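You operate a simulated robot arm through the tools that you are given. There is no shell and no other tool. Be economical: measure what you need, move in short steps, check, and stop when the job is done.

You are at the controls of a simulated robot arm. One attempt, no reset.

## Task
Park the purple plug in its holder and crank the lead in till it lies straight.
Fine: switch the socket strip off before unplugging and leave it off; turn the reel by its knob; set the hold slider to FREE for winding, back to HOLD after.

It is judged by the outcome, as a careful person would: the job done as asked, and still so three seconds after it is handed in. It fails if anything else is knocked over, pushed out of place, dropped, spilled or broken.

## Robot
A 6-joint arm with a two-finger parallel gripper, fixed in place. Base frame: the origin is at the foot of the arm, x ahead of it, y to its left, z up; the work surface is at about z = 0. Readings come in m, rad, newtons and seconds.
With the tool pointing down near the work surface it reaches from about 0.14 to 0.58 m from the base axis. Its first joint turns from -1.152 to 1.152 rad. Payload 2.1 kg.
Tool frame: the origin (TCP) lies between the finger pads and is the grasp point; the fingertips stand 0.03 m ahead of it; z points along the fingers, y is the line along which they close. The gripper opens to 0.094 m. The fingers are 0.028 m wide and 0.01 m thick; the gripper's body (0.05 by 0.096 m) begins 0.055 m behind the TCP.
Orientation is that of the tool frame in the base frame, as [roll, pitch, yaw] about the fixed x, y, z axes, in that order (R = Rz(yaw) Ry(pitch) Rx(roll)). With the fingers straight down and closing along the base's y, the tool's x points along the base's -x, its y along +y and its z along -z.

## Interface
- The arm moves only by the tool send_rows. Its arguments are lists of equal length, an entry for each row: "travel": the shift along the tool's x, y, z in units of 150 mm (1.0 is 150 mm), a list of three; "delta_rot": the turn, a rotation vector about the tool's x, y, z in units of 180 degrees (1.0 is 180 degrees), a list of three. In form: {"travel": [[x, y, z], ...], "delta_rot": [[rx, ry, rz], ...]}. A call has 1 to 20 rows; each row is the pose to reach, as a shift and turn from the pose commanded when the call began, along the tool's axes at that moment. "gripper" is the finger opening in m, from 0 to 0.094, set as the call begins (left out, the last holds). A call with a number of a shift or a turn outside -1 to 1 is refused whole. Rows are played at 5 a second. More than 0.05 m and 0.15 rad between two rows, or a gripper value outside its range, and nothing of the call is played. Where a pose cannot be reached the arm comes as near as it can. A force on the tool above 60 N (or 10 N above the force at the start of the call, whichever is more), or a blocked arm, ends the call early, and 0.2 s more pass. The fingers move at their own pace (about 0.072 m/s each) and stop on an object; they squeeze with about 33 N. The grip force told is the motor's: it shows also when the fingers shut on nothing. Time passes only in rows, and 0.2 s behind the last, so rows that repeat a pose let the fingers close. It gives the time, the measured TCP pose, the force on the tool (base axes), the opening and the grip force at its end, in the units of the frame above (readings bear some noise), with the torque about the TCP (base axes, N m) and any sound that the robot's microphone picked up.
- Cameras (640 x 400 px; columns grow to the right, rows downward): "scene" is fixed at [0.0433, -0.3609, 0.5186]; the picture's right is [0.88, -0.48, 0.00], its down [-0.16, -0.30, -0.94] and it looks along [0.45, 0.82, -0.34] (base axes); focal length 318 px, centre (320, 200). "wrist" rides on the gripper at [0.076, 0.014, -0.102] in the tool frame; the picture's right is [-0.18, 0.98, 0.00], its down [-0.75, -0.14, -0.64] and it looks along [-0.63, -0.12, 0.77] (tool axes); focal length 243 px, centre (320, 200). There is no depth. A picture from a camera that has moved, and an enlarged one, comes with that camera's place and axes in the base frame and with its lens. The place of the scene camera against the robot may be out by one fixed shift of up to 0.012 m in any direction.
- grab_frame(camera): a new picture of that camera. It takes no simulated time.
- zoom(camera, box): a new picture of the part [left, top, right, bottom] of that camera's present view, enlarged. It takes no simulated time.
- hand_in(): hands the job in; it is judged then, once.

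Go step by step. Nothing tells you positions but the pictures and the camera data: compare them with the known pose of the tool, close in by small moves and look again before you grip or let go. The budget is 120 turns and 76 pictures, counting those below and the enlarged ones. Unless the task says otherwise, let go and move clear before handing in.

The tools are called after "Call:" as a command line: name --argument value ..., lists and objects as JSON in quotes. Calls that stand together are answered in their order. send_rows: Moves the arm, as the interface text tells. Its arguments: {"type":"object","properties":{"travel":{"type":"array"},"delta_rot":{"type":"array"},"gripper":{"type":"number"}},"required":["travel","delta_rot"]} The other tools are called the same way: grab_frame (camera) takes a picture; zoom (camera, box) takes an enlarged picture of a part of a camera's view; hand_in () hands the job in.

At the start:

```text
clock: 0.0
eef_pos: [0.2405, 0.142, 0.387]
tcp_rot: [3.14, 0.0, 3.141]
contact_force: [-0.2, -0.6, 0.0]
ft_torque: [0.0, -0.02, -0.01]
gripper_width: 0.0937
gripper_force: 0.0
```

scene: 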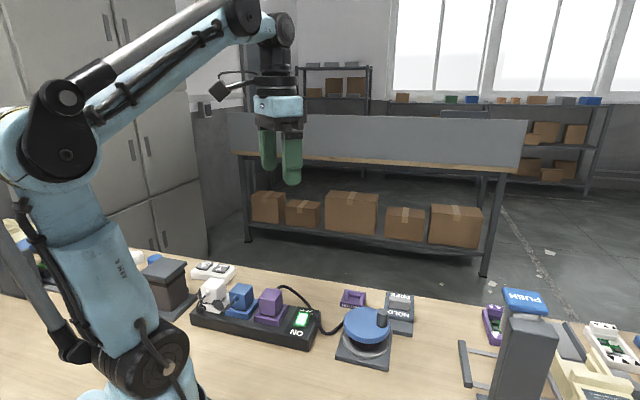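
wrist: 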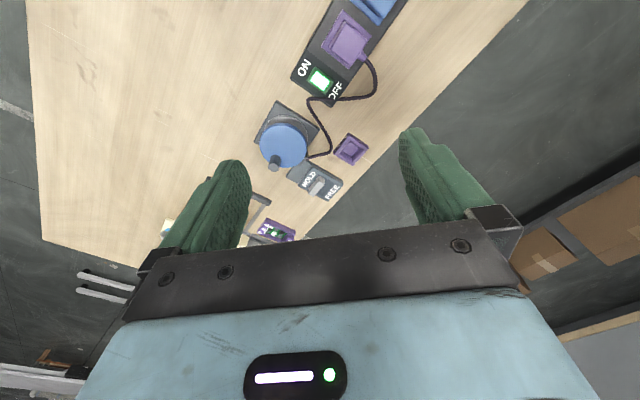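

I see a socket strip with a purple plug, a lit ON rocker, a blue reel with a knob, a HOLD/FREE slider, and a small purple holder. I'll zoom in to measure positions.

Call:
zoom --camera "scene" --box '[180, 250, 340, 350]'

Call:
zoom --camera "scene" --box '[300, 270, 460, 370]'

Call:
zoom --camera "wrist" --box '[240, 0, 432, 120]'

Call:
zoom --camera "wrist" --box '[230, 90, 390, 250]'

```text
4.00 times, centred on (260, 300) of scene
camera zoom: at [0.0433, -0.3609, 0.5186], right [0.88, -0.48, 0.0], down [-0.16, -0.3, -0.94], along [0.45, 0.82, -0.34], focal length 1270 px, centre (560, -200)
```

zoom: 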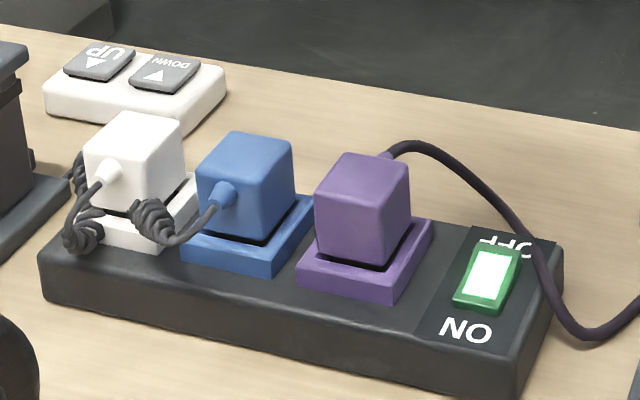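

```text
4.00 times, centred on (380, 320) of scene
camera zoom: at [0.0433, -0.3609, 0.5186], right [0.88, -0.48, 0.0], down [-0.16, -0.3, -0.94], along [0.45, 0.82, -0.34], focal length 1270 px, centre (80, -280)
```

zoom: 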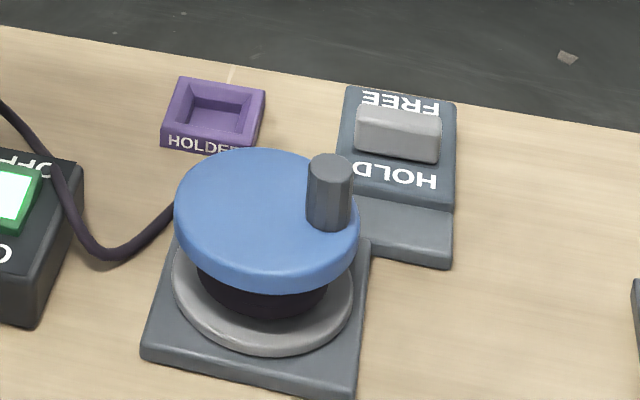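

```text
3.33 times, centred on (336, 60) of wrist
camera zoom: at [0.1641, 0.1577, 0.4886], right [0.18, 0.98, 0.0], down [0.75, -0.14, 0.64], along [0.63, -0.12, -0.77], focal length 809 px, centre (267, 667)
```

zoom: 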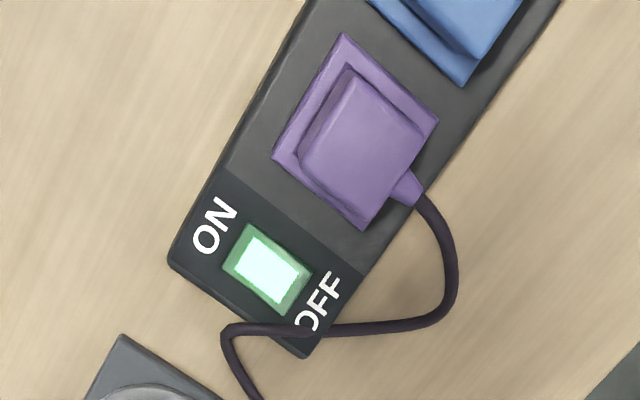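

```text
2.50 times, centred on (310, 170) of wrist
camera zoom: at [0.1641, 0.1577, 0.4886], right [0.18, 0.98, 0.0], down [0.75, -0.14, 0.64], along [0.63, -0.12, -0.77], focal length 606 px, centre (345, 275)
```

zoom: 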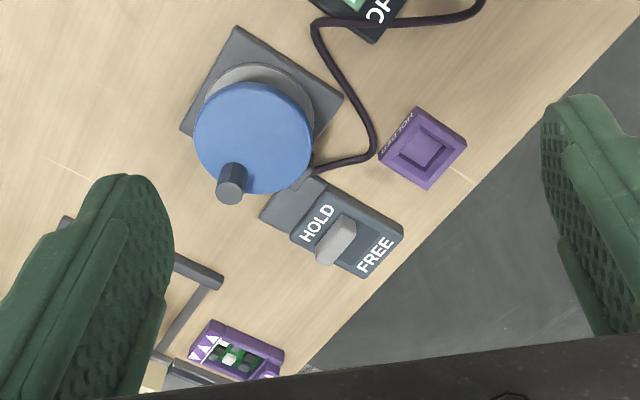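

Wrist-camera estimates: switch at about (0.270, 0.137), purple plug at about (0.22, 0.19), strip running along about 135°. Next I move above the strip with the tool turned 45° so I can look closer and measure heights.

Call:
send_rows --travel '[[0, 0.02, 0.12], [0, 0.04, 0.25], [0, 0.06, 0.38], [-0.02, 0.08, 0.5], [-0.02, 0.1, 0.65], [-0.03, 0.12, 0.8], [-0.03, 0.12, 0.9], [-0.03, 0.12, 0.913]]' --delta_rot '[[0, 0, -0.035], [0, 0, -0.07], [0, 0, -0.105], [0, 0, -0.14], [0, 0, -0.175], [0, 0, -0.21], [0, 0, -0.245], [0, 0, -0.25]]'

Call:
grab_frame --camera "wrist"

```text
clock: 1.8
eef_pos: [0.2443, 0.1614, 0.2485]
tcp_rot: [3.14, 0.002, -2.352]
contact_force: [-0.4, -0.4, 0.1]
ft_torque: [0.01, -0.02, 0.03]
gripper_width: 0.0938
gripper_force: 0.0
```

```text
69 pictures are left
camera wrist: at [0.1804, 0.1185, 0.3511], right [-0.57, 0.82, 0.0], down [0.63, 0.43, 0.64], along [0.53, 0.37, -0.77], focal length 243 px, centre (320, 200)
```

wrist: 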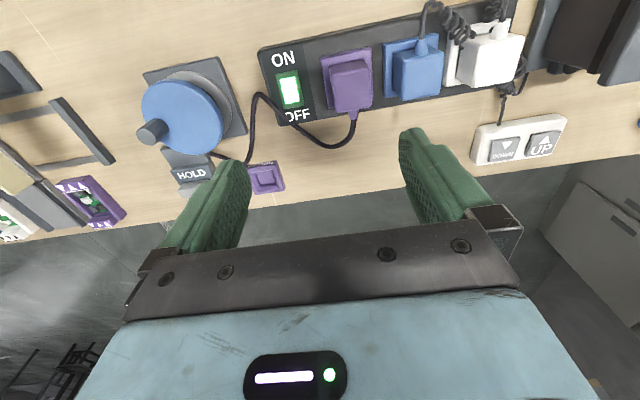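

The strip is in view ahead of the fingers. I'll enlarge for measuring.

Call:
zoom --camera "wrist" --box '[240, 0, 480, 150]'

Call:
zoom --camera "wrist" --box '[120, 40, 300, 220]'

```text
2.67 times, centred on (360, 75) of wrist
camera zoom: at [0.1804, 0.1185, 0.3511], right [-0.57, 0.82, 0.0], down [0.63, 0.43, 0.64], along [0.53, 0.37, -0.77], focal length 647 px, centre (213, 533)
```

zoom: 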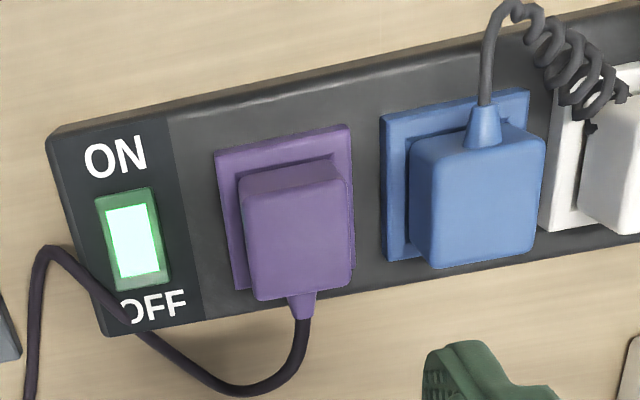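

```text
2.22 times, centred on (210, 130) of wrist
camera zoom: at [0.1804, 0.1185, 0.3511], right [-0.57, 0.82, 0.0], down [0.63, 0.43, 0.64], along [0.53, 0.37, -0.77], focal length 539 px, centre (564, 356)
```

zoom: 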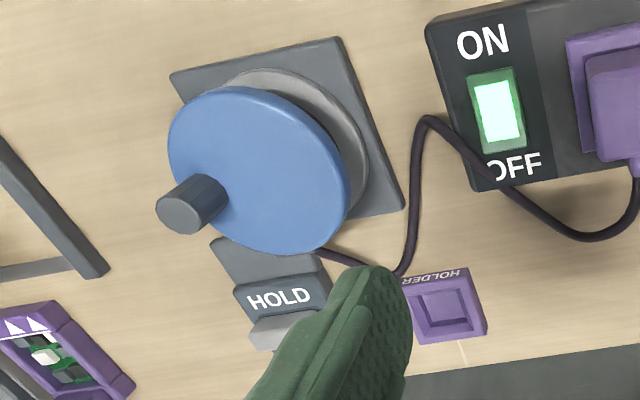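

The rocker is near (0.269, 0.138, ~0.05). I'll close the fingers and turn the tool 90°, so its narrow side lies along the rocker, and hover over the OFF half.

Call:
send_rows --travel '[[-0.007, -0.02, 0.05], [-0.014, -0.04, 0.1], [-0.02, -0.06, 0.15], [-0.027, -0.08, 0.2], [-0.034, -0.1, 0.25], [-0.04, -0.12, 0.32], [-0.047, -0.14, 0.4], [-0.054, -0.16, 0.47], [-0.06, -0.18, 0.54], [-0.07, -0.19, 0.6], [-0.079, -0.201, 0.66], [-0.079, -0.201, 0.66]]' --delta_rot '[[0, 0, 0.045], [0, 0, 0.09], [0, 0, 0.135], [0, 0, 0.18], [0, 0, 0.225], [0, 0, 0.27], [0, 0, 0.315], [0, 0, 0.36], [0, 0, 0.405], [0, 0, 0.45], [0, 0, 0.495], [0, 0, 0.5]]' --gripper 0

Call:
grab_frame --camera "wrist"

Call:
zoom --camera "scene" --box '[180, 200, 420, 350]'

```text
clock: 4.4
eef_pos: [0.2748, 0.1487, 0.1508]
tcp_rot: [3.139, -0.003, 2.355]
contact_force: [-1.1, 0.1, -0.2]
ft_torque: [-0.02, -0.02, 0.0]
gripper_width: 0.0
gripper_force: 33.0
```

```text
66 pictures are left
camera wrist: at [0.2314, 0.2128, 0.2532], right [0.83, 0.56, 0.0], down [0.43, -0.63, 0.64], along [0.36, -0.53, -0.77], focal length 243 px, centre (320, 200)
```

wrist: 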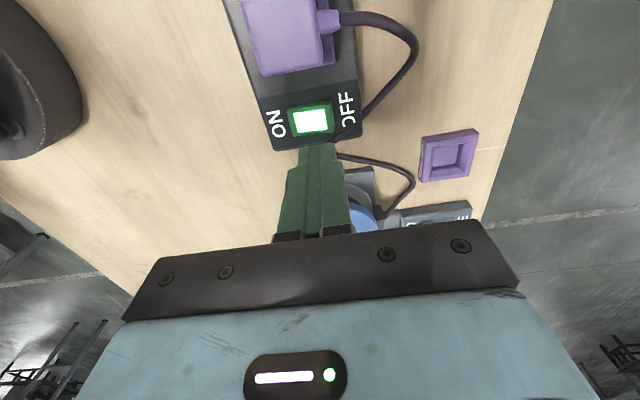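

```text
2.67 times, centred on (300, 275) of scene
camera zoom: at [0.0433, -0.3609, 0.5186], right [0.88, -0.48, 0.0], down [-0.16, -0.3, -0.94], along [0.45, 0.82, -0.34], focal length 847 px, centre (373, 0)
```

zoom: 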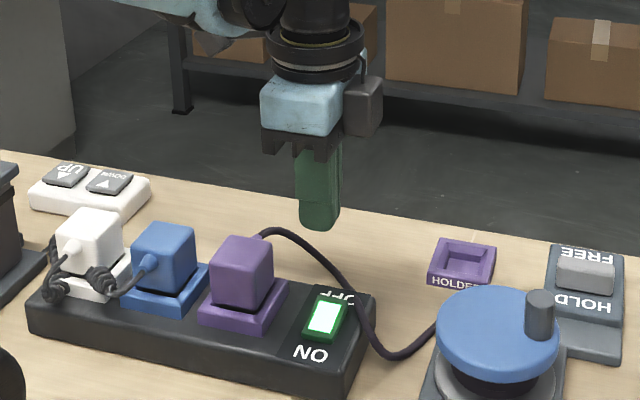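

The rocker centre refines to about (0.271, 0.139), z≈0.045. I lower over the OFF half to just above it and look.

Call:
send_rows --travel '[[0, 0.013, 0.1], [0, 0.013, 0.2], [0, 0.013, 0.3], [0, 0.013, 0.38]]' --delta_rot '[[0, 0, 0], [0, 0, 0], [0, 0, 0], [0, 0, 0]]'

Call:
zoom --camera "wrist" --box '[220, 40, 460, 190]'

Call:
zoom --camera "scene" --box '[240, 240, 360, 360]'

```text
clock: 5.4
eef_pos: [0.2769, 0.1484, 0.0932]
tcp_rot: [3.138, -0.001, 2.357]
contact_force: [0.0, -0.4, -0.1]
ft_torque: [0.01, 0.03, 0.01]
gripper_width: 0.0001
gripper_force: 32.9
```

```text
2.67 times, centred on (340, 115) of wrist
camera zoom: at [0.2338, 0.2136, 0.1946], right [0.82, 0.57, 0.0], down [0.43, -0.63, 0.64], along [0.36, -0.53, -0.77], focal length 647 px, centre (267, 427)
```

zoom: 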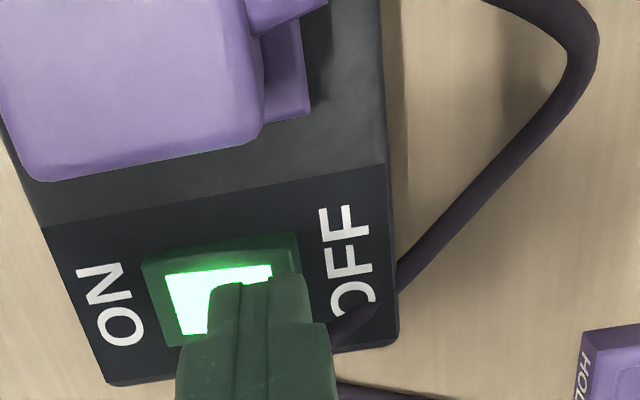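

```text
3.33 times, centred on (300, 300) of scene
camera zoom: at [0.0433, -0.3609, 0.5186], right [0.88, -0.48, 0.0], down [-0.16, -0.3, -0.94], along [0.45, 0.82, -0.34], focal length 1058 px, centre (387, -133)
```

zoom: 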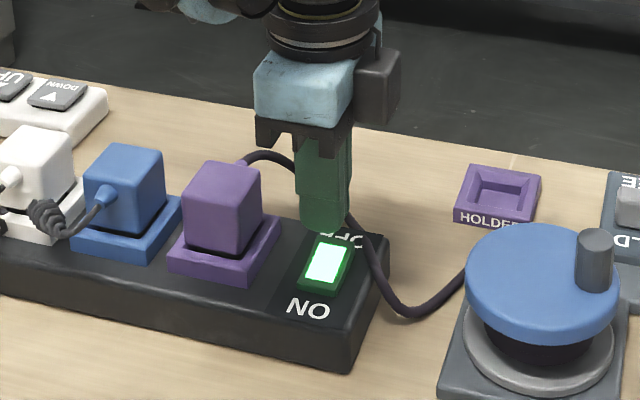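

The finger sits over the OFF half, clear of the cable. I lower slowly to feel contact.

Call:
send_rows --travel '[[0, 0, 0.015], [0, 0, 0.03], [0, 0, 0.045], [0, 0, 0.06], [0, 0, 0.075], [0, 0, 0.09]]' --delta_rot '[[0, 0, 0], [0, 0, 0], [0, 0, 0], [0, 0, 0], [0, 0, 0], [0, 0, 0]]'

Call:
zoom --camera "scene" --box '[240, 240, 360, 360]'

```text
clock: 6.8
eef_pos: [0.2751, 0.1487, 0.079]
tcp_rot: [3.14, -0.001, 2.355]
contact_force: [0.1, -0.1, -0.3]
ft_torque: [0.0, 0.01, -0.02]
gripper_width: 0.0
gripper_force: 32.6
```

```text
3.33 times, centred on (300, 300) of scene
camera zoom: at [0.0433, -0.3609, 0.5186], right [0.88, -0.48, 0.0], down [-0.16, -0.3, -0.94], along [0.45, 0.82, -0.34], focal length 1058 px, centre (387, -133)
```

zoom: 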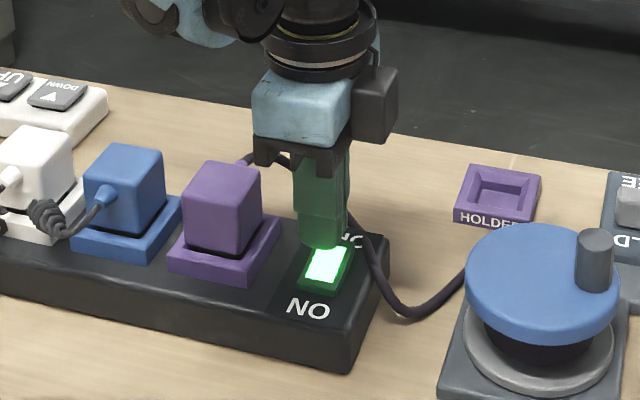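

No contact yet at fingertip z≈0.049; continue down in small steps.

Call:
send_rows --travel '[[0, 0, 0.01], [0, 0, 0.02], [0, 0, 0.03], [0, 0, 0.04], [0, 0, 0.05], [0, 0, 0.06]]' --delta_rot '[[0, 0, 0], [0, 0, 0], [0, 0, 0], [0, 0, 0], [0, 0, 0], [0, 0, 0]]'

Call:
zoom --camera "scene" --box '[240, 240, 360, 360]'

```text
clock: 8.2
eef_pos: [0.2761, 0.1492, 0.0735]
tcp_rot: [-3.14, -0.001, 2.357]
contact_force: [-0.9, 0.4, 23.5]
ft_torque: [-0.21, 0.15, -0.05]
gripper_width: 0.0
gripper_force: 32.7
heard: click
stopped in row 6: the force on the tool passed its limit at 68 N (the readings are from after the stop); the commanded pose is now the measured one
```

```text
3.33 times, centred on (300, 300) of scene
camera zoom: at [0.0433, -0.3609, 0.5185], right [0.88, -0.48, 0.0], down [-0.16, -0.3, -0.94], along [0.45, 0.82, -0.34], focal length 1058 px, centre (387, -133)
```

zoom: 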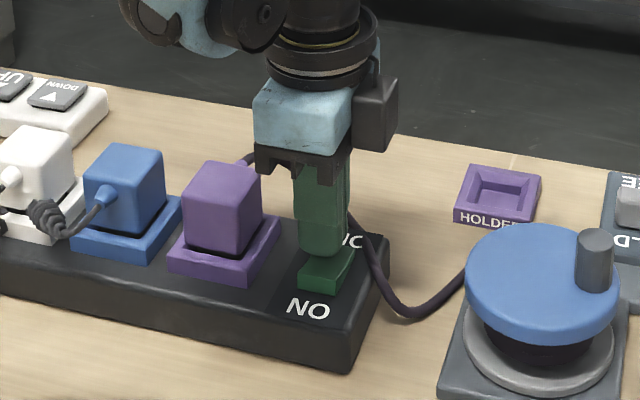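

The strip clicked off and the lamp is dark. Next I rise, turn back so the fingers close along the strip, and hover over the purple plug near (0.2205, 0.188, top ~0.09).

Call:
send_rows --travel '[[0, 0, -0.2], [0, 0, -0.45], [0, 0, -0.66], [0.05, -0.01, -0.7], [0.1, -0.02, -0.7], [0.15, -0.03, -0.7], [0.2, -0.04, -0.7], [0.25, -0.05, -0.7], [0.3, -0.06, -0.7], [0.35, -0.07, -0.7], [0.4, -0.08, -0.7], [0.44, -0.081, -0.7], [0.444, -0.081, -0.7], [0.444, -0.081, -0.7], [0.444, -0.081, -0.7]]' --delta_rot '[[0, 0, 0], [0, 0, 0], [0, 0, 0], [0, 0, -0.045], [0, 0, -0.09], [0, 0, -0.135], [0, 0, -0.18], [0, 0, -0.225], [0, 0, -0.27], [0, 0, -0.315], [0, 0, -0.36], [0, 0, -0.405], [0, 0, -0.45], [0, 0, -0.49], [0, 0, -0.5]]' --gripper 0.06

Call:
grab_frame --camera "wrist"

Call:
zoom --camera "scene" --box '[180, 200, 420, 350]'

```text
clock: 11.4
eef_pos: [0.2201, 0.1893, 0.1776]
tcp_rot: [3.14, 0.0, -2.353]
contact_force: [1.2, 1.0, -0.5]
ft_torque: [-0.01, 0.02, 0.01]
gripper_width: 0.06
gripper_force: 0.0
```

```text
60 pictures are left
camera wrist: at [0.1568, 0.1455, 0.2809], right [-0.57, 0.82, 0.0], down [0.63, 0.43, 0.64], along [0.53, 0.36, -0.77], focal length 243 px, centre (320, 200)
```

wrist: 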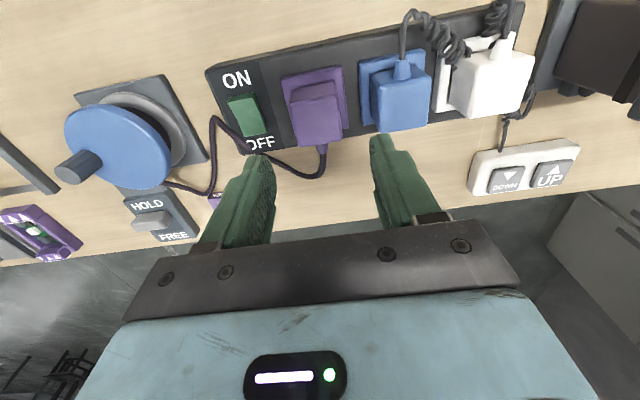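

```text
2.67 times, centred on (300, 275) of scene
camera zoom: at [0.0433, -0.3609, 0.5186], right [0.88, -0.48, 0.0], down [-0.16, -0.3, -0.94], along [0.45, 0.82, -0.34], focal length 847 px, centre (373, 0)
```

zoom: 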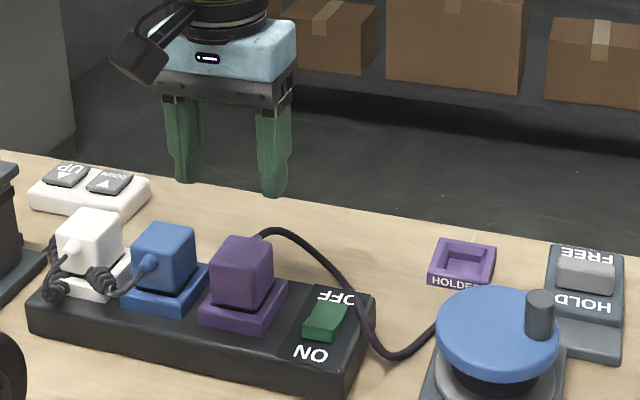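

I'm roughly above the plug. I'll enlarge to centre it between the fingers.

Call:
zoom --camera "wrist" --box '[240, 50, 440, 200]'

```text
2.67 times, centred on (340, 125) of wrist
camera zoom: at [0.1568, 0.1455, 0.2809], right [-0.57, 0.82, 0.0], down [0.63, 0.43, 0.64], along [0.53, 0.36, -0.77], focal length 647 px, centre (267, 400)
```

zoom: 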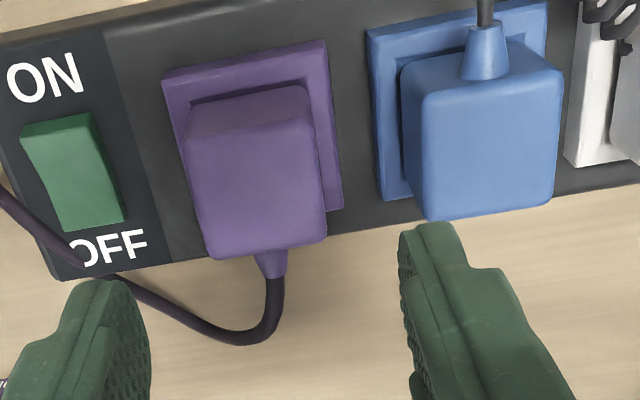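

The plug is about 2.7 mm toward tool −y and 1.5 mm toward +x. I narrow the fingers to 0.054, correct, and descend part way.

Call:
send_rows --travel '[[0.01, -0.018, 0.0], [0.01, -0.018, 0.15], [0.01, -0.018, 0.3], [0.01, -0.018, 0.4], [0.01, -0.018, 0.48]]' --delta_rot '[[0, 0, 0], [0, 0, 0], [0, 0, 0], [0, 0, 0], [0, 0, 0]]' --gripper 0.054

Call:
zoom --camera "wrist" --box '[200, 50, 440, 200]'

Call:
zoom --camera "scene" --box '[180, 200, 340, 340]'

```text
clock: 12.6
eef_pos: [0.2221, 0.1846, 0.1059]
tcp_rot: [3.142, -0.001, -2.357]
contact_force: [0.3, 0.1, 0.0]
ft_torque: [0.03, -0.02, 0.0]
gripper_width: 0.0539
gripper_force: 0.1
```

```text
2.67 times, centred on (320, 125) of wrist
camera zoom: at [0.1576, 0.1413, 0.209], right [-0.57, 0.82, 0.0], down [0.63, 0.43, 0.64], along [0.53, 0.36, -0.77], focal length 647 px, centre (320, 400)
```

zoom: 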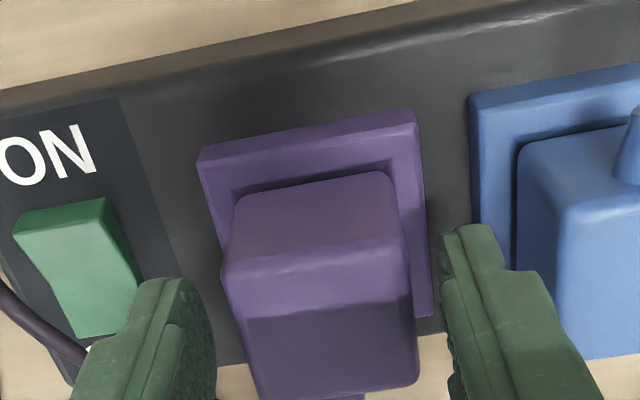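

```text
2.86 times, centred on (260, 270) of scene
camera zoom: at [0.0433, -0.3609, 0.5186], right [0.88, -0.48, 0.0], down [-0.16, -0.3, -0.94], along [0.45, 0.82, -0.34], focal length 907 px, centre (491, 0)
```

zoom: 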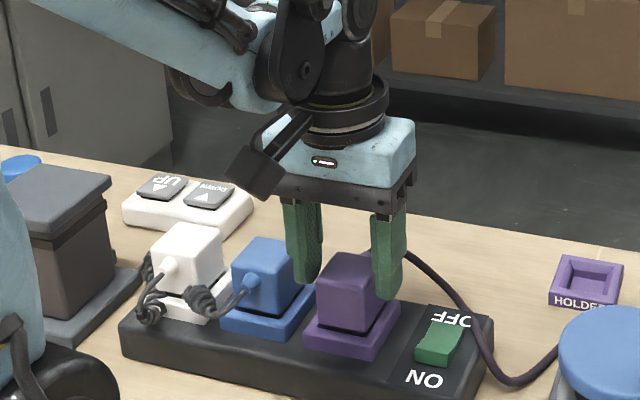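

Fingers straddle the plug and are well centred. I lower 15 mm more and close.

Call:
send_rows --travel '[[0, 0, 0.05], [0, 0, 0.1], [0, 0, 0.1]]' --delta_rot '[[0, 0, 0], [0, 0, 0], [0, 0, 0]]'

Call:
send_rows --travel '[[0, 0, 0], [0, 0, 0], [0, 0, 0]]' --delta_rot '[[0, 0, 0], [0, 0, 0], [0, 0, 0]]' --gripper 0.02

Call:
zoom --camera "scene" --box '[180, 200, 340, 340]'

```text
clock: 13.4
eef_pos: [0.2212, 0.1836, 0.0913]
tcp_rot: [3.14, 0.0, -2.356]
contact_force: [0.3, -0.5, -0.1]
ft_torque: [0.04, -0.01, 0.05]
gripper_width: 0.0537
gripper_force: 0.0
```

```text
clock: 14.2
eef_pos: [0.2202, 0.1842, 0.0917]
tcp_rot: [-3.141, -0.001, -2.355]
contact_force: [0.2, -0.4, -0.3]
ft_torque: [0.01, 0.01, -0.01]
gripper_width: 0.0436
gripper_force: 33.1
```

```text
2.86 times, centred on (260, 270) of scene
camera zoom: at [0.0433, -0.3609, 0.5186], right [0.88, -0.48, 0.0], down [-0.16, -0.3, -0.94], along [0.45, 0.82, -0.34], focal length 907 px, centre (491, 0)
```

zoom: 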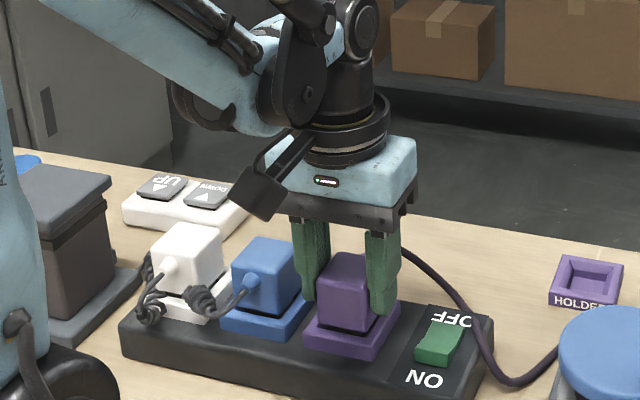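

Gripped at 43.6 mm width. I lift straight up in steps.

Call:
send_rows --travel '[[0, 0, -0.04], [0, 0, -0.08], [0, 0, -0.14], [0, 0, -0.22], [0, 0, -0.32], [0, 0, -0.42], [0, 0, -0.5], [0, 0, -0.5]]' --delta_rot '[[0, 0, 0], [0, 0, 0], [0, 0, 0], [0, 0, 0], [0, 0, 0], [0, 0, 0], [0, 0, 0], [0, 0, 0]]'

Call:
grab_frame --camera "wrist"

Call:
zoom --camera "scene" --box '[180, 200, 420, 350]'

```text
clock: 16.0
eef_pos: [0.2201, 0.1851, 0.1666]
tcp_rot: [3.141, 0.001, -2.356]
contact_force: [1.3, -0.1, -0.7]
ft_torque: [0.02, 0.01, 0.0]
gripper_width: 0.0435
gripper_force: 33.0
```

```text
54 pictures are left
camera wrist: at [0.1578, 0.1413, 0.269], right [-0.57, 0.82, 0.0], down [0.63, 0.43, 0.64], along [0.53, 0.36, -0.77], focal length 243 px, centre (320, 200)
```

wrist: 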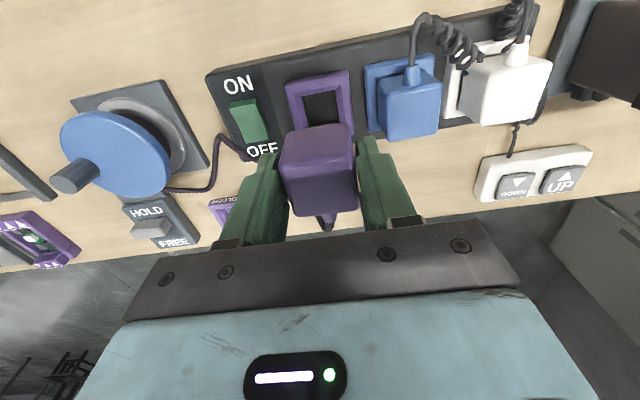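

```text
2.67 times, centred on (300, 275) of scene
camera zoom: at [0.0433, -0.3609, 0.5186], right [0.88, -0.48, 0.0], down [-0.16, -0.3, -0.94], along [0.45, 0.82, -0.34], focal length 847 px, centre (373, 0)
```

zoom: 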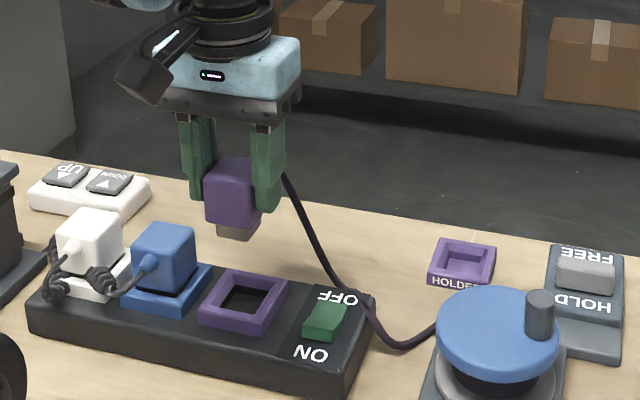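

The plug is out, with a stub below it that goes into a matching recess. The holder is at about (0.4215, 0.178). I carry it there at height, turning 90° on the way so the lead swings toward the reel.

Call:
send_rows --travel '[[-0.065, -0.07, 0], [-0.13, -0.14, 0], [-0.195, -0.21, 0], [-0.26, -0.28, 0], [-0.325, -0.35, 0], [-0.39, -0.42, 0], [-0.455, -0.49, 0], [-0.52, -0.56, 0], [-0.585, -0.63, 0], [-0.65, -0.7, 0], [-0.715, -0.77, 0], [-0.78, -0.84, 0], [-0.845, -0.91, 0], [-0.916, -0.982, 0], [-0.916, -0.982, 0]]' --delta_rot '[[0, 0, 0.036], [0, 0, 0.072], [0, 0, 0.108], [0, 0, 0.144], [0, 0, 0.18], [0, 0, 0.216], [0, 0, 0.252], [0, 0, 0.288], [0, 0, 0.324], [0, 0, 0.36], [0, 0, 0.396], [0, 0, 0.432], [0, 0, 0.468], [0, 0, 0.5], [0, 0, 0.5]]'

Call:
grab_frame --camera "wrist"

Call:
grab_frame --camera "scene"

```text
clock: 19.2
eef_pos: [0.423, 0.178, 0.165]
tcp_rot: [3.141, -0.001, 2.357]
contact_force: [0.9, -0.6, -0.6]
ft_torque: [-0.01, -0.02, -0.01]
gripper_width: 0.0437
gripper_force: 32.8
```

```text
52 pictures are left
camera wrist: at [0.3808, 0.2434, 0.268], right [0.83, 0.56, 0.0], down [0.43, -0.63, 0.64], along [0.36, -0.53, -0.77], focal length 243 px, centre (320, 200)
```

wrist: 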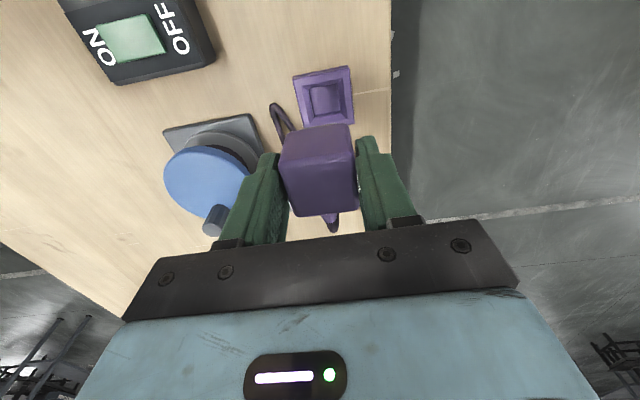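

```text
51 pictures are left
```

scene: 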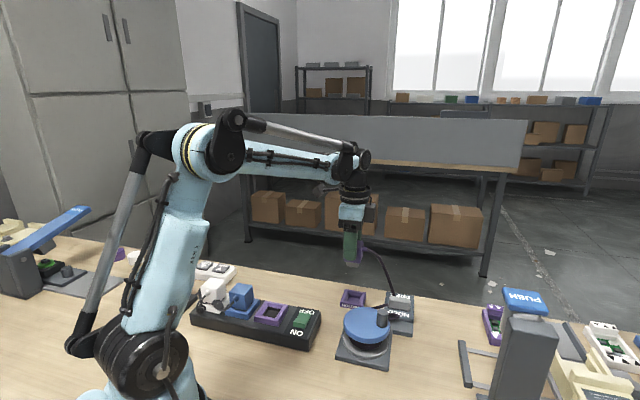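

The holder is directly below. I turn a further 90° so the lead leaves facing the reel.

Call:
send_rows --travel '[[0, 0, 0], [0, 0, 0], [0, 0, 0], [0, 0, 0], [0, 0, 0], [0, 0, 0], [0, 0, 0], [0, 0, 0], [0, 0, 0], [0, 0, 0], [0, 0, 0], [0, 0, 0]]' --delta_rot '[[0, 0, 0.045], [0, 0, 0.09], [0, 0, 0.135], [0, 0, 0.18], [0, 0, 0.225], [0, 0, 0.27], [0, 0, 0.315], [0, 0, 0.36], [0, 0, 0.405], [0, 0, 0.45], [0, 0, 0.49], [0, 0, 0.5]]'

Call:
grab_frame --camera "wrist"

Call:
zoom --camera "scene" --box '[280, 170, 480, 370]'

```text
clock: 21.8
eef_pos: [0.4228, 0.1771, 0.1654]
tcp_rot: [-3.142, -0.001, 0.784]
contact_force: [0.0, -0.6, -0.6]
ft_torque: [0.01, 0.03, 0.0]
gripper_width: 0.0434
gripper_force: 32.2
```

```text
50 pictures are left
camera wrist: at [0.4865, 0.2221, 0.2682], right [0.56, -0.83, 0.0], down [-0.63, -0.43, 0.64], along [-0.53, -0.36, -0.77], focal length 243 px, centre (320, 200)
```

wrist: 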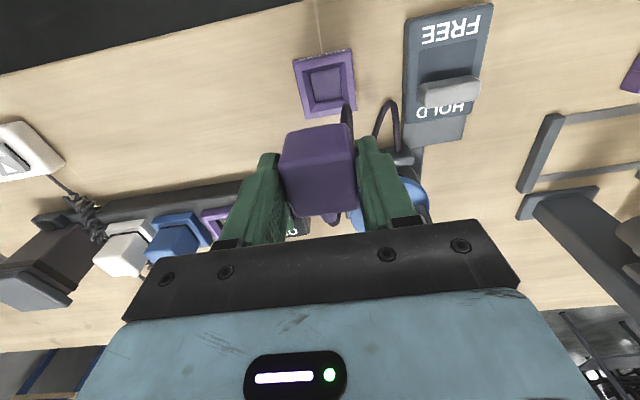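

```text
2.00 times, centred on (380, 270) of scene
camera zoom: at [0.0434, -0.3609, 0.5186], right [0.88, -0.48, 0.0], down [-0.16, -0.3, -0.94], along [0.45, 0.82, -0.34], focal length 635 px, centre (200, 60)
```

zoom: 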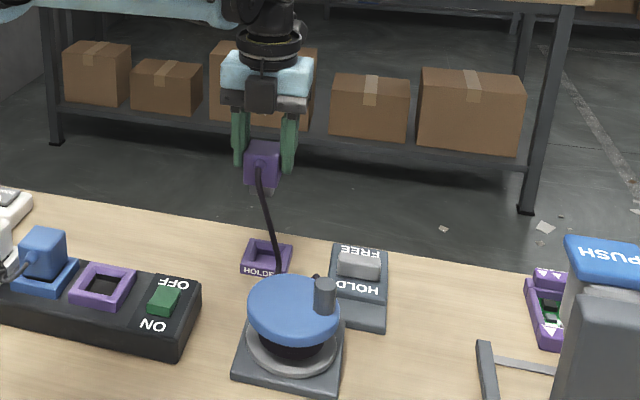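

The turn worked, and from this side the slider clearly sits at HOLD. I enlarge the holder to align with it.

Call:
zoom --camera "wrist" --box '[260, 30, 420, 150]'

Call:
zoom --camera "wrist" --box '[380, 0, 520, 160]'

```text
3.33 times, centred on (340, 90) of wrist
camera zoom: at [0.4865, 0.2221, 0.2682], right [0.56, -0.83, 0.0], down [-0.63, -0.43, 0.64], along [-0.53, -0.36, -0.77], focal length 809 px, centre (253, 567)
```

zoom: 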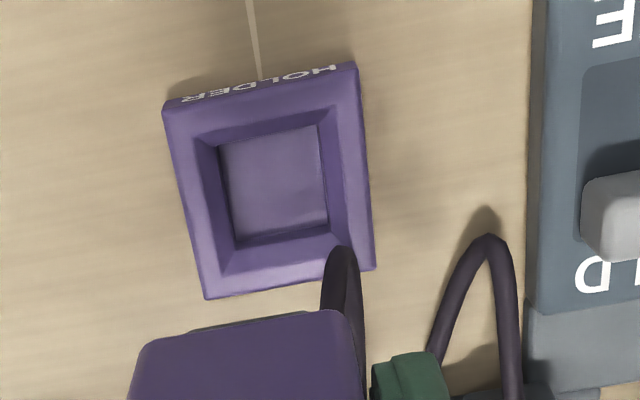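

```text
2.50 times, centred on (450, 80) of wrist
camera zoom: at [0.4865, 0.2221, 0.2682], right [0.56, -0.83, 0.0], down [-0.63, -0.43, 0.64], along [-0.53, -0.36, -0.77], focal length 606 px, centre (-5, 500)
```

zoom: 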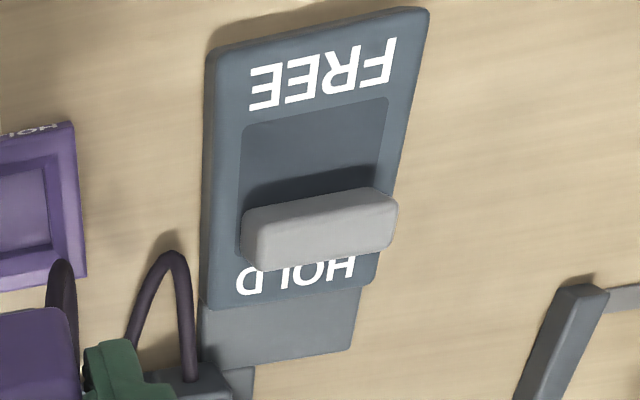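

The holder is aligned at 45° and its centre is about (0.432, 0.179). I correct about 9 mm and lower to just above it.

Call:
send_rows --travel '[[0.026, 0.018, 0.0], [0.052, 0.035, 0.1], [0.052, 0.035, 0.22], [0.052, 0.035, 0.35], [0.052, 0.035, 0.47], [0.052, 0.035, 0.5]]' --delta_rot '[[0, 0, 0], [0, 0, 0], [0, 0, 0], [0, 0, 0], [0, 0, 0], [0, 0, 0]]'

Call:
zoom --camera "wrist" --box '[220, 20, 460, 220]'

Call:
zoom --camera "scene" --box '[310, 220, 430, 340]'

```text
clock: 23.2
eef_pos: [0.4322, 0.1807, 0.0922]
tcp_rot: [-3.14, 0.001, 0.785]
contact_force: [1.0, 0.7, -0.2]
ft_torque: [0.0, 0.0, -0.01]
gripper_width: 0.0434
gripper_force: 32.7
```

```text
2.00 times, centred on (340, 120) of wrist
camera zoom: at [0.4961, 0.2252, 0.194], right [0.57, -0.82, 0.0], down [-0.63, -0.43, 0.64], along [-0.53, -0.36, -0.77], focal length 485 px, centre (280, 360)
```

zoom: 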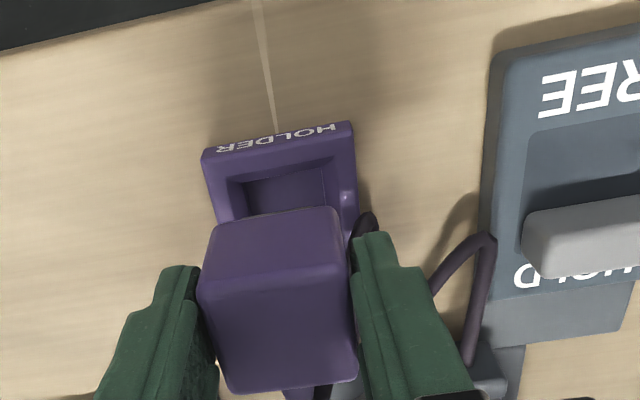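

```text
3.33 times, centred on (370, 280) of scene
camera zoom: at [0.0433, -0.3609, 0.5186], right [0.88, -0.48, 0.0], down [-0.16, -0.3, -0.94], along [0.45, 0.82, -0.34], focal length 1058 px, centre (153, -67)
```

zoom: 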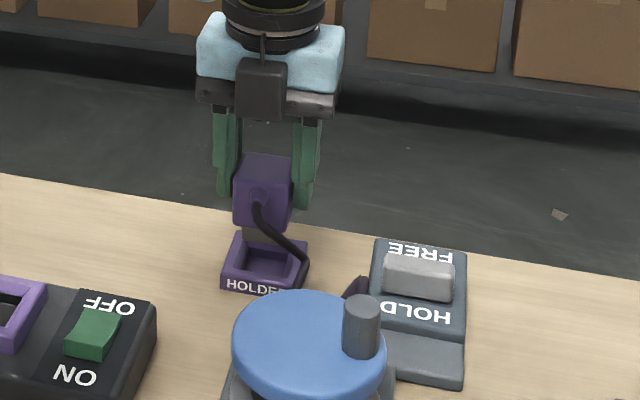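

The plug is about 2.5 mm short toward tool +y. I correct it and lower so the stub is just above the recess.

Call:
send_rows --travel '[[0, 0.017, 0], [0, 0.017, 0.06], [0, 0.017, 0.12], [0, 0.017, 0.12]]' --delta_rot '[[0, 0, 0], [0, 0, 0], [0, 0, 0], [0, 0, 0]]'

Call:
zoom --camera "wrist" --box '[220, 20, 460, 220]'

Call:
zoom --camera "scene" --box '[320, 240, 400, 320]'

```text
clock: 24.2
eef_pos: [0.4326, 0.1777, 0.0728]
tcp_rot: [-3.141, 0.001, 0.786]
contact_force: [0.2, -0.4, -0.8]
ft_torque: [-0.02, 0.01, 0.0]
gripper_width: 0.0437
gripper_force: 33.1
```

```text
2.00 times, centred on (340, 120) of wrist
camera zoom: at [0.4978, 0.2225, 0.1754], right [0.57, -0.82, 0.0], down [-0.63, -0.43, 0.64], along [-0.53, -0.36, -0.77], focal length 485 px, centre (280, 360)
```

zoom: 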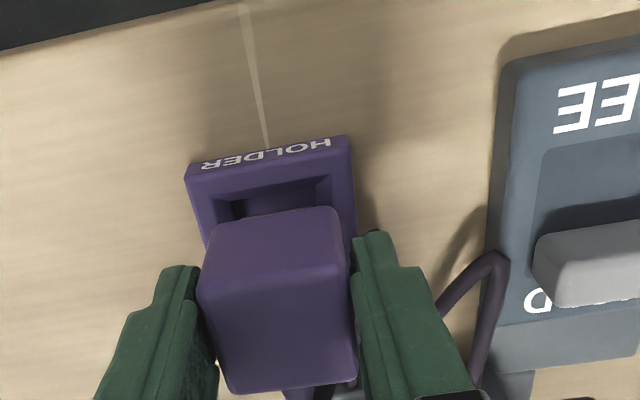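

```text
5.00 times, centred on (360, 280) of scene
camera zoom: at [0.0433, -0.3609, 0.5186], right [0.88, -0.48, 0.0], down [-0.16, -0.3, -0.94], along [0.45, 0.82, -0.34], focal length 1588 px, centre (120, -200)
```

zoom: 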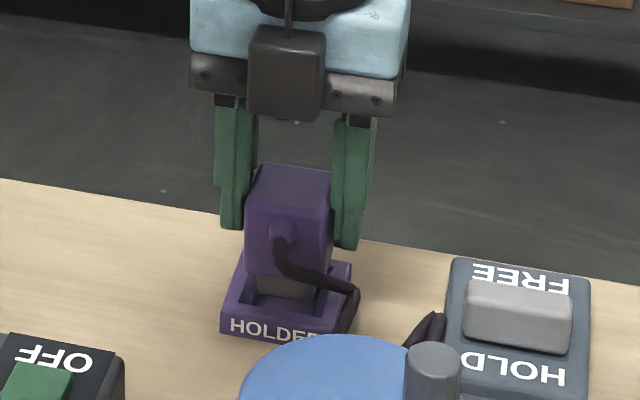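

Laterally aligned to about 1 mm. I lower gently until it seats.

Call:
send_rows --travel '[[0.007, 0, 0.02], [0.007, 0, 0.04], [0.007, 0, 0.06], [0.007, 0, 0.08], [0.007, 0, 0.1]]' --delta_rot '[[0, 0, 0], [0, 0, 0], [0, 0, 0], [0, 0, 0], [0, 0, 0]]'

Call:
zoom --camera "wrist" --box '[220, 20, 460, 220]'

Call:
zoom --camera "scene" --box '[320, 240, 400, 320]'

```text
clock: 25.4
eef_pos: [0.4326, 0.1783, 0.0572]
tcp_rot: [-3.139, -0.001, 0.788]
contact_force: [0.7, -0.5, 1.2]
ft_torque: [0.07, 0.0, 0.0]
gripper_width: 0.0435
gripper_force: 33.2
```

```text
2.00 times, centred on (340, 120) of wrist
camera zoom: at [0.4973, 0.2238, 0.1598], right [0.57, -0.82, 0.0], down [-0.63, -0.43, 0.64], along [-0.53, -0.36, -0.77], focal length 485 px, centre (280, 360)
```

zoom: 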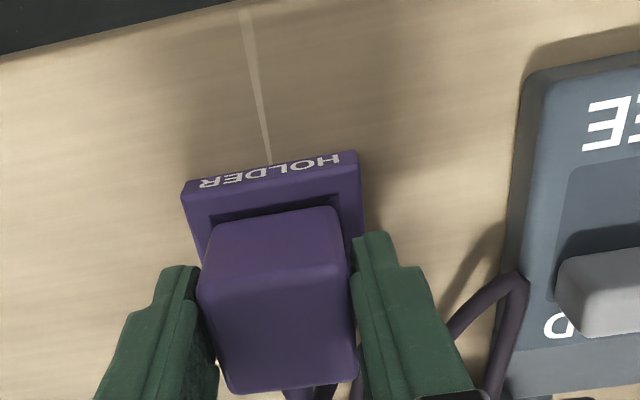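

```text
5.00 times, centred on (360, 280) of scene
camera zoom: at [0.0433, -0.3609, 0.5185], right [0.88, -0.48, 0.0], down [-0.16, -0.3, -0.94], along [0.45, 0.82, -0.34], focal length 1588 px, centre (120, -200)
```

zoom: 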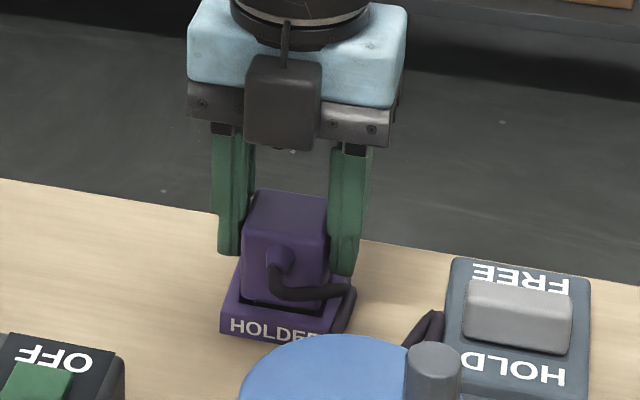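

The stub is entering the recess with almost no force. I lower a few mm more.

Call:
send_rows --travel '[[0, 0, 0.01], [0, 0, 0.02], [0, 0, 0.03]]' --delta_rot '[[0, 0, 0], [0, 0, 0], [0, 0, 0]]'

Call:
zoom --camera "scene" --box '[320, 240, 400, 320]'

```text
clock: 26.2
eef_pos: [0.4332, 0.1786, 0.0535]
tcp_rot: [-3.14, -0.002, 0.786]
contact_force: [-2.3, -0.1, 30.8]
ft_torque: [-0.03, 0.0, 0.0]
gripper_width: 0.0438
gripper_force: 32.8
```

```text
5.00 times, centred on (360, 280) of scene
camera zoom: at [0.0432, -0.3609, 0.5185], right [0.88, -0.48, 0.0], down [-0.16, -0.3, -0.94], along [0.45, 0.82, -0.34], focal length 1588 px, centre (120, -200)
```

zoom: 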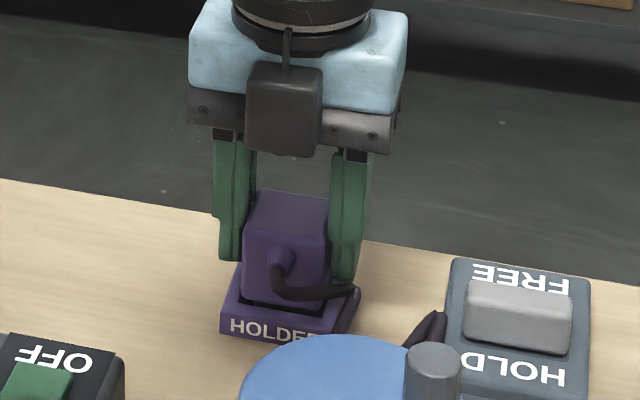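

It bears flat (30 N, no torque), with the same small gap as in the strip, so it is seated. I release and rise.

Call:
send_rows --travel '[[0, 0, -0.012], [0, 0, -0.012], [0, 0, -0.012]]' --delta_rot '[[0, 0, 0], [0, 0, 0], [0, 0, 0]]' --gripper 0.06

Call:
send_rows --travel '[[0, 0, -0.06], [0, 0, -0.14], [0, 0, -0.25], [0, 0, -0.4], [0, 0, -0.55], [0, 0, -0.7]]' --delta_rot '[[0, 0, 0], [0, 0, 0], [0, 0, 0], [0, 0, 0], [0, 0, 0], [0, 0, 0]]'

Call:
grab_frame --camera "wrist"

Call:
zoom --camera "scene" --box '[310, 260, 440, 370]'

```text
clock: 27.0
eef_pos: [0.434, 0.1787, 0.0563]
tcp_rot: [-3.139, 0.001, 0.786]
contact_force: [-0.2, -0.6, 0.6]
ft_torque: [0.02, 0.01, 0.0]
gripper_width: 0.0599
gripper_force: 0.0
```

```text
clock: 28.4
eef_pos: [0.4342, 0.1792, 0.1614]
tcp_rot: [-3.141, -0.001, 0.784]
contact_force: [0.4, 1.1, 0.6]
ft_torque: [0.02, -0.02, -0.01]
gripper_width: 0.06
gripper_force: 0.0
```

```text
39 pictures are left
camera wrist: at [0.4986, 0.2229, 0.2636], right [0.57, -0.82, 0.0], down [-0.63, -0.43, 0.64], along [-0.53, -0.36, -0.77], focal length 243 px, centre (320, 200)
```

wrist: 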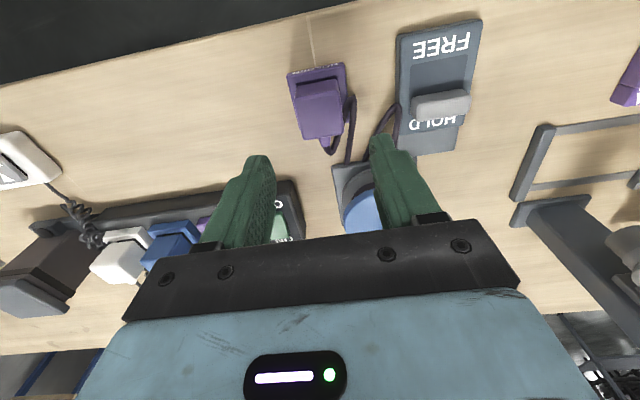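

```text
3.64 times, centred on (375, 315) of scene
camera zoom: at [0.0433, -0.3609, 0.5186], right [0.88, -0.48, 0.0], down [-0.16, -0.3, -0.94], along [0.45, 0.82, -0.34], focal length 1154 px, centre (120, -218)
```

zoom: 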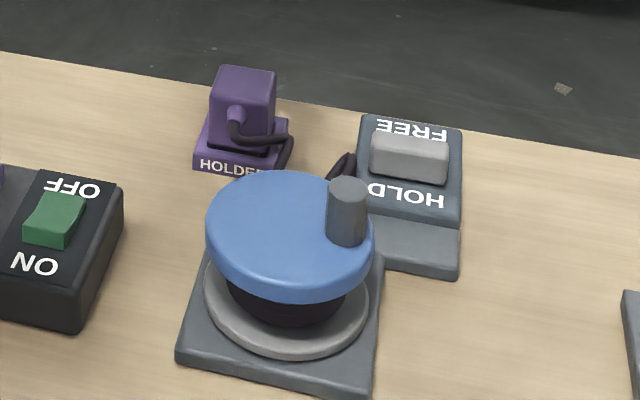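

The plug stands in the holder with the lead toward the reel. Next is the slider knob near (0.498, 0.085, ~0.03). I move above it, turning so the fingers close along its travel.

Call:
send_rows --travel '[[-0.012, 0.062, 0.01], [-0.024, 0.124, 0.02], [-0.036, 0.186, 0.03], [-0.048, 0.248, 0.04], [-0.06, 0.31, 0.05], [-0.072, 0.372, 0.06], [-0.084, 0.434, 0.07], [-0.096, 0.496, 0.08], [-0.108, 0.558, 0.08], [-0.12, 0.62, 0.08], [-0.132, 0.682, 0.08], [-0.143, 0.745, 0.08], [-0.143, 0.745, 0.08]]' --delta_rot '[[0, 0, -0.042], [0, 0, -0.084], [0, 0, -0.126], [0, 0, -0.168], [0, 0, -0.21], [0, 0, -0.252], [0, 0, -0.294], [0, 0, -0.336], [0, 0, -0.378], [0, 0, -0.42], [0, 0, -0.46], [0, 0, -0.5], [0, 0, -0.5]]' --gripper 0.045

Call:
grab_frame --camera "wrist"

```text
clock: 31.2
eef_pos: [0.4977, 0.085, 0.1467]
tcp_rot: [3.14, -0.002, 2.358]
contact_force: [-0.2, -0.1, 0.1]
ft_torque: [-0.02, 0.01, -0.02]
gripper_width: 0.0449
gripper_force: 0.1
```

```text
37 pictures are left
camera wrist: at [0.4542, 0.1493, 0.2503], right [0.82, 0.57, 0.0], down [0.44, -0.63, 0.64], along [0.36, -0.53, -0.77], focal length 243 px, centre (320, 200)
```

wrist: 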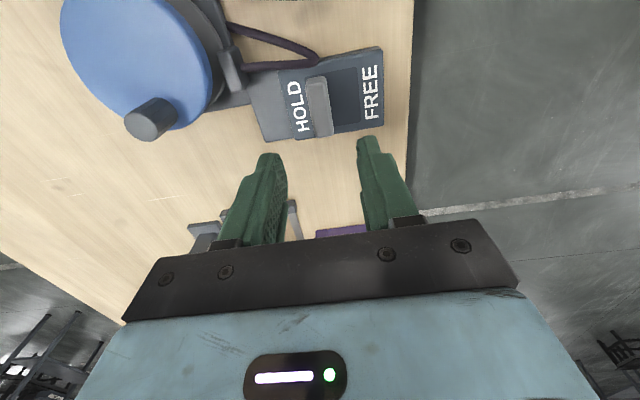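

Call:
zoom --camera "wrist" --box '[210, 10, 450, 170]'

```text
2.50 times, centred on (330, 90) of wrist
camera zoom: at [0.4542, 0.1493, 0.2503], right [0.82, 0.57, 0.0], down [0.44, -0.63, 0.64], along [0.36, -0.53, -0.77], focal length 606 px, centre (295, 475)
```

zoom: 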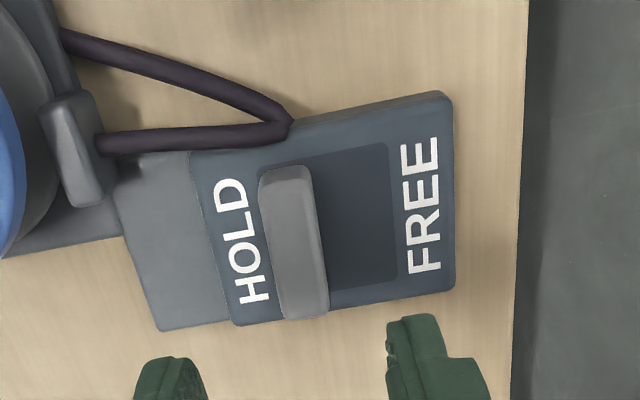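

The knob's bar is centred between the fingers within about 2 mm. I narrow the opening and descend close to the knob top.

Call:
send_rows --travel '[[0.013, 0, 0.12], [0.013, 0, 0.25], [0.013, 0, 0.38], [0.013, 0, 0.48], [0.013, 0, 0.53]]' --delta_rot '[[0, 0, 0], [0, 0, 0], [0, 0, 0], [0, 0, 0], [0, 0, 0]]' --gripper 0.036

Call:
zoom --camera "wrist" --box '[220, 40, 460, 200]'

Call:
zoom --camera "scene" --box '[340, 240, 460, 350]'

```text
clock: 32.4
eef_pos: [0.4953, 0.0862, 0.0676]
tcp_rot: [-3.141, -0.003, 2.355]
contact_force: [0.0, -0.4, 0.3]
ft_torque: [0.0, -0.01, -0.02]
gripper_width: 0.0358
gripper_force: 0.1
```

```text
2.50 times, centred on (340, 120) of wrist
camera zoom: at [0.4524, 0.1503, 0.1705], right [0.82, 0.57, 0.0], down [0.43, -0.63, 0.64], along [0.36, -0.53, -0.77], focal length 606 px, centre (270, 400)
```

zoom: 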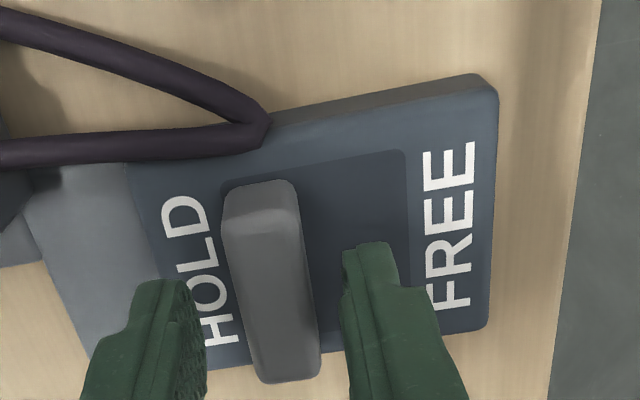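

```text
3.64 times, centred on (400, 295) of scene
camera zoom: at [0.0433, -0.3609, 0.5186], right [0.88, -0.48, 0.0], down [-0.16, -0.3, -0.94], along [0.45, 0.82, -0.34], focal length 1154 px, centre (29, -146)
```

zoom: 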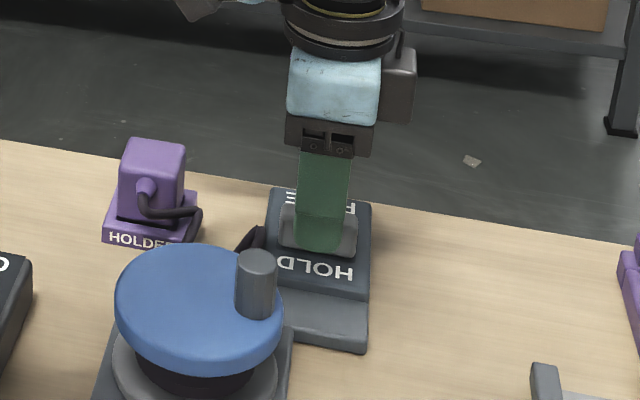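

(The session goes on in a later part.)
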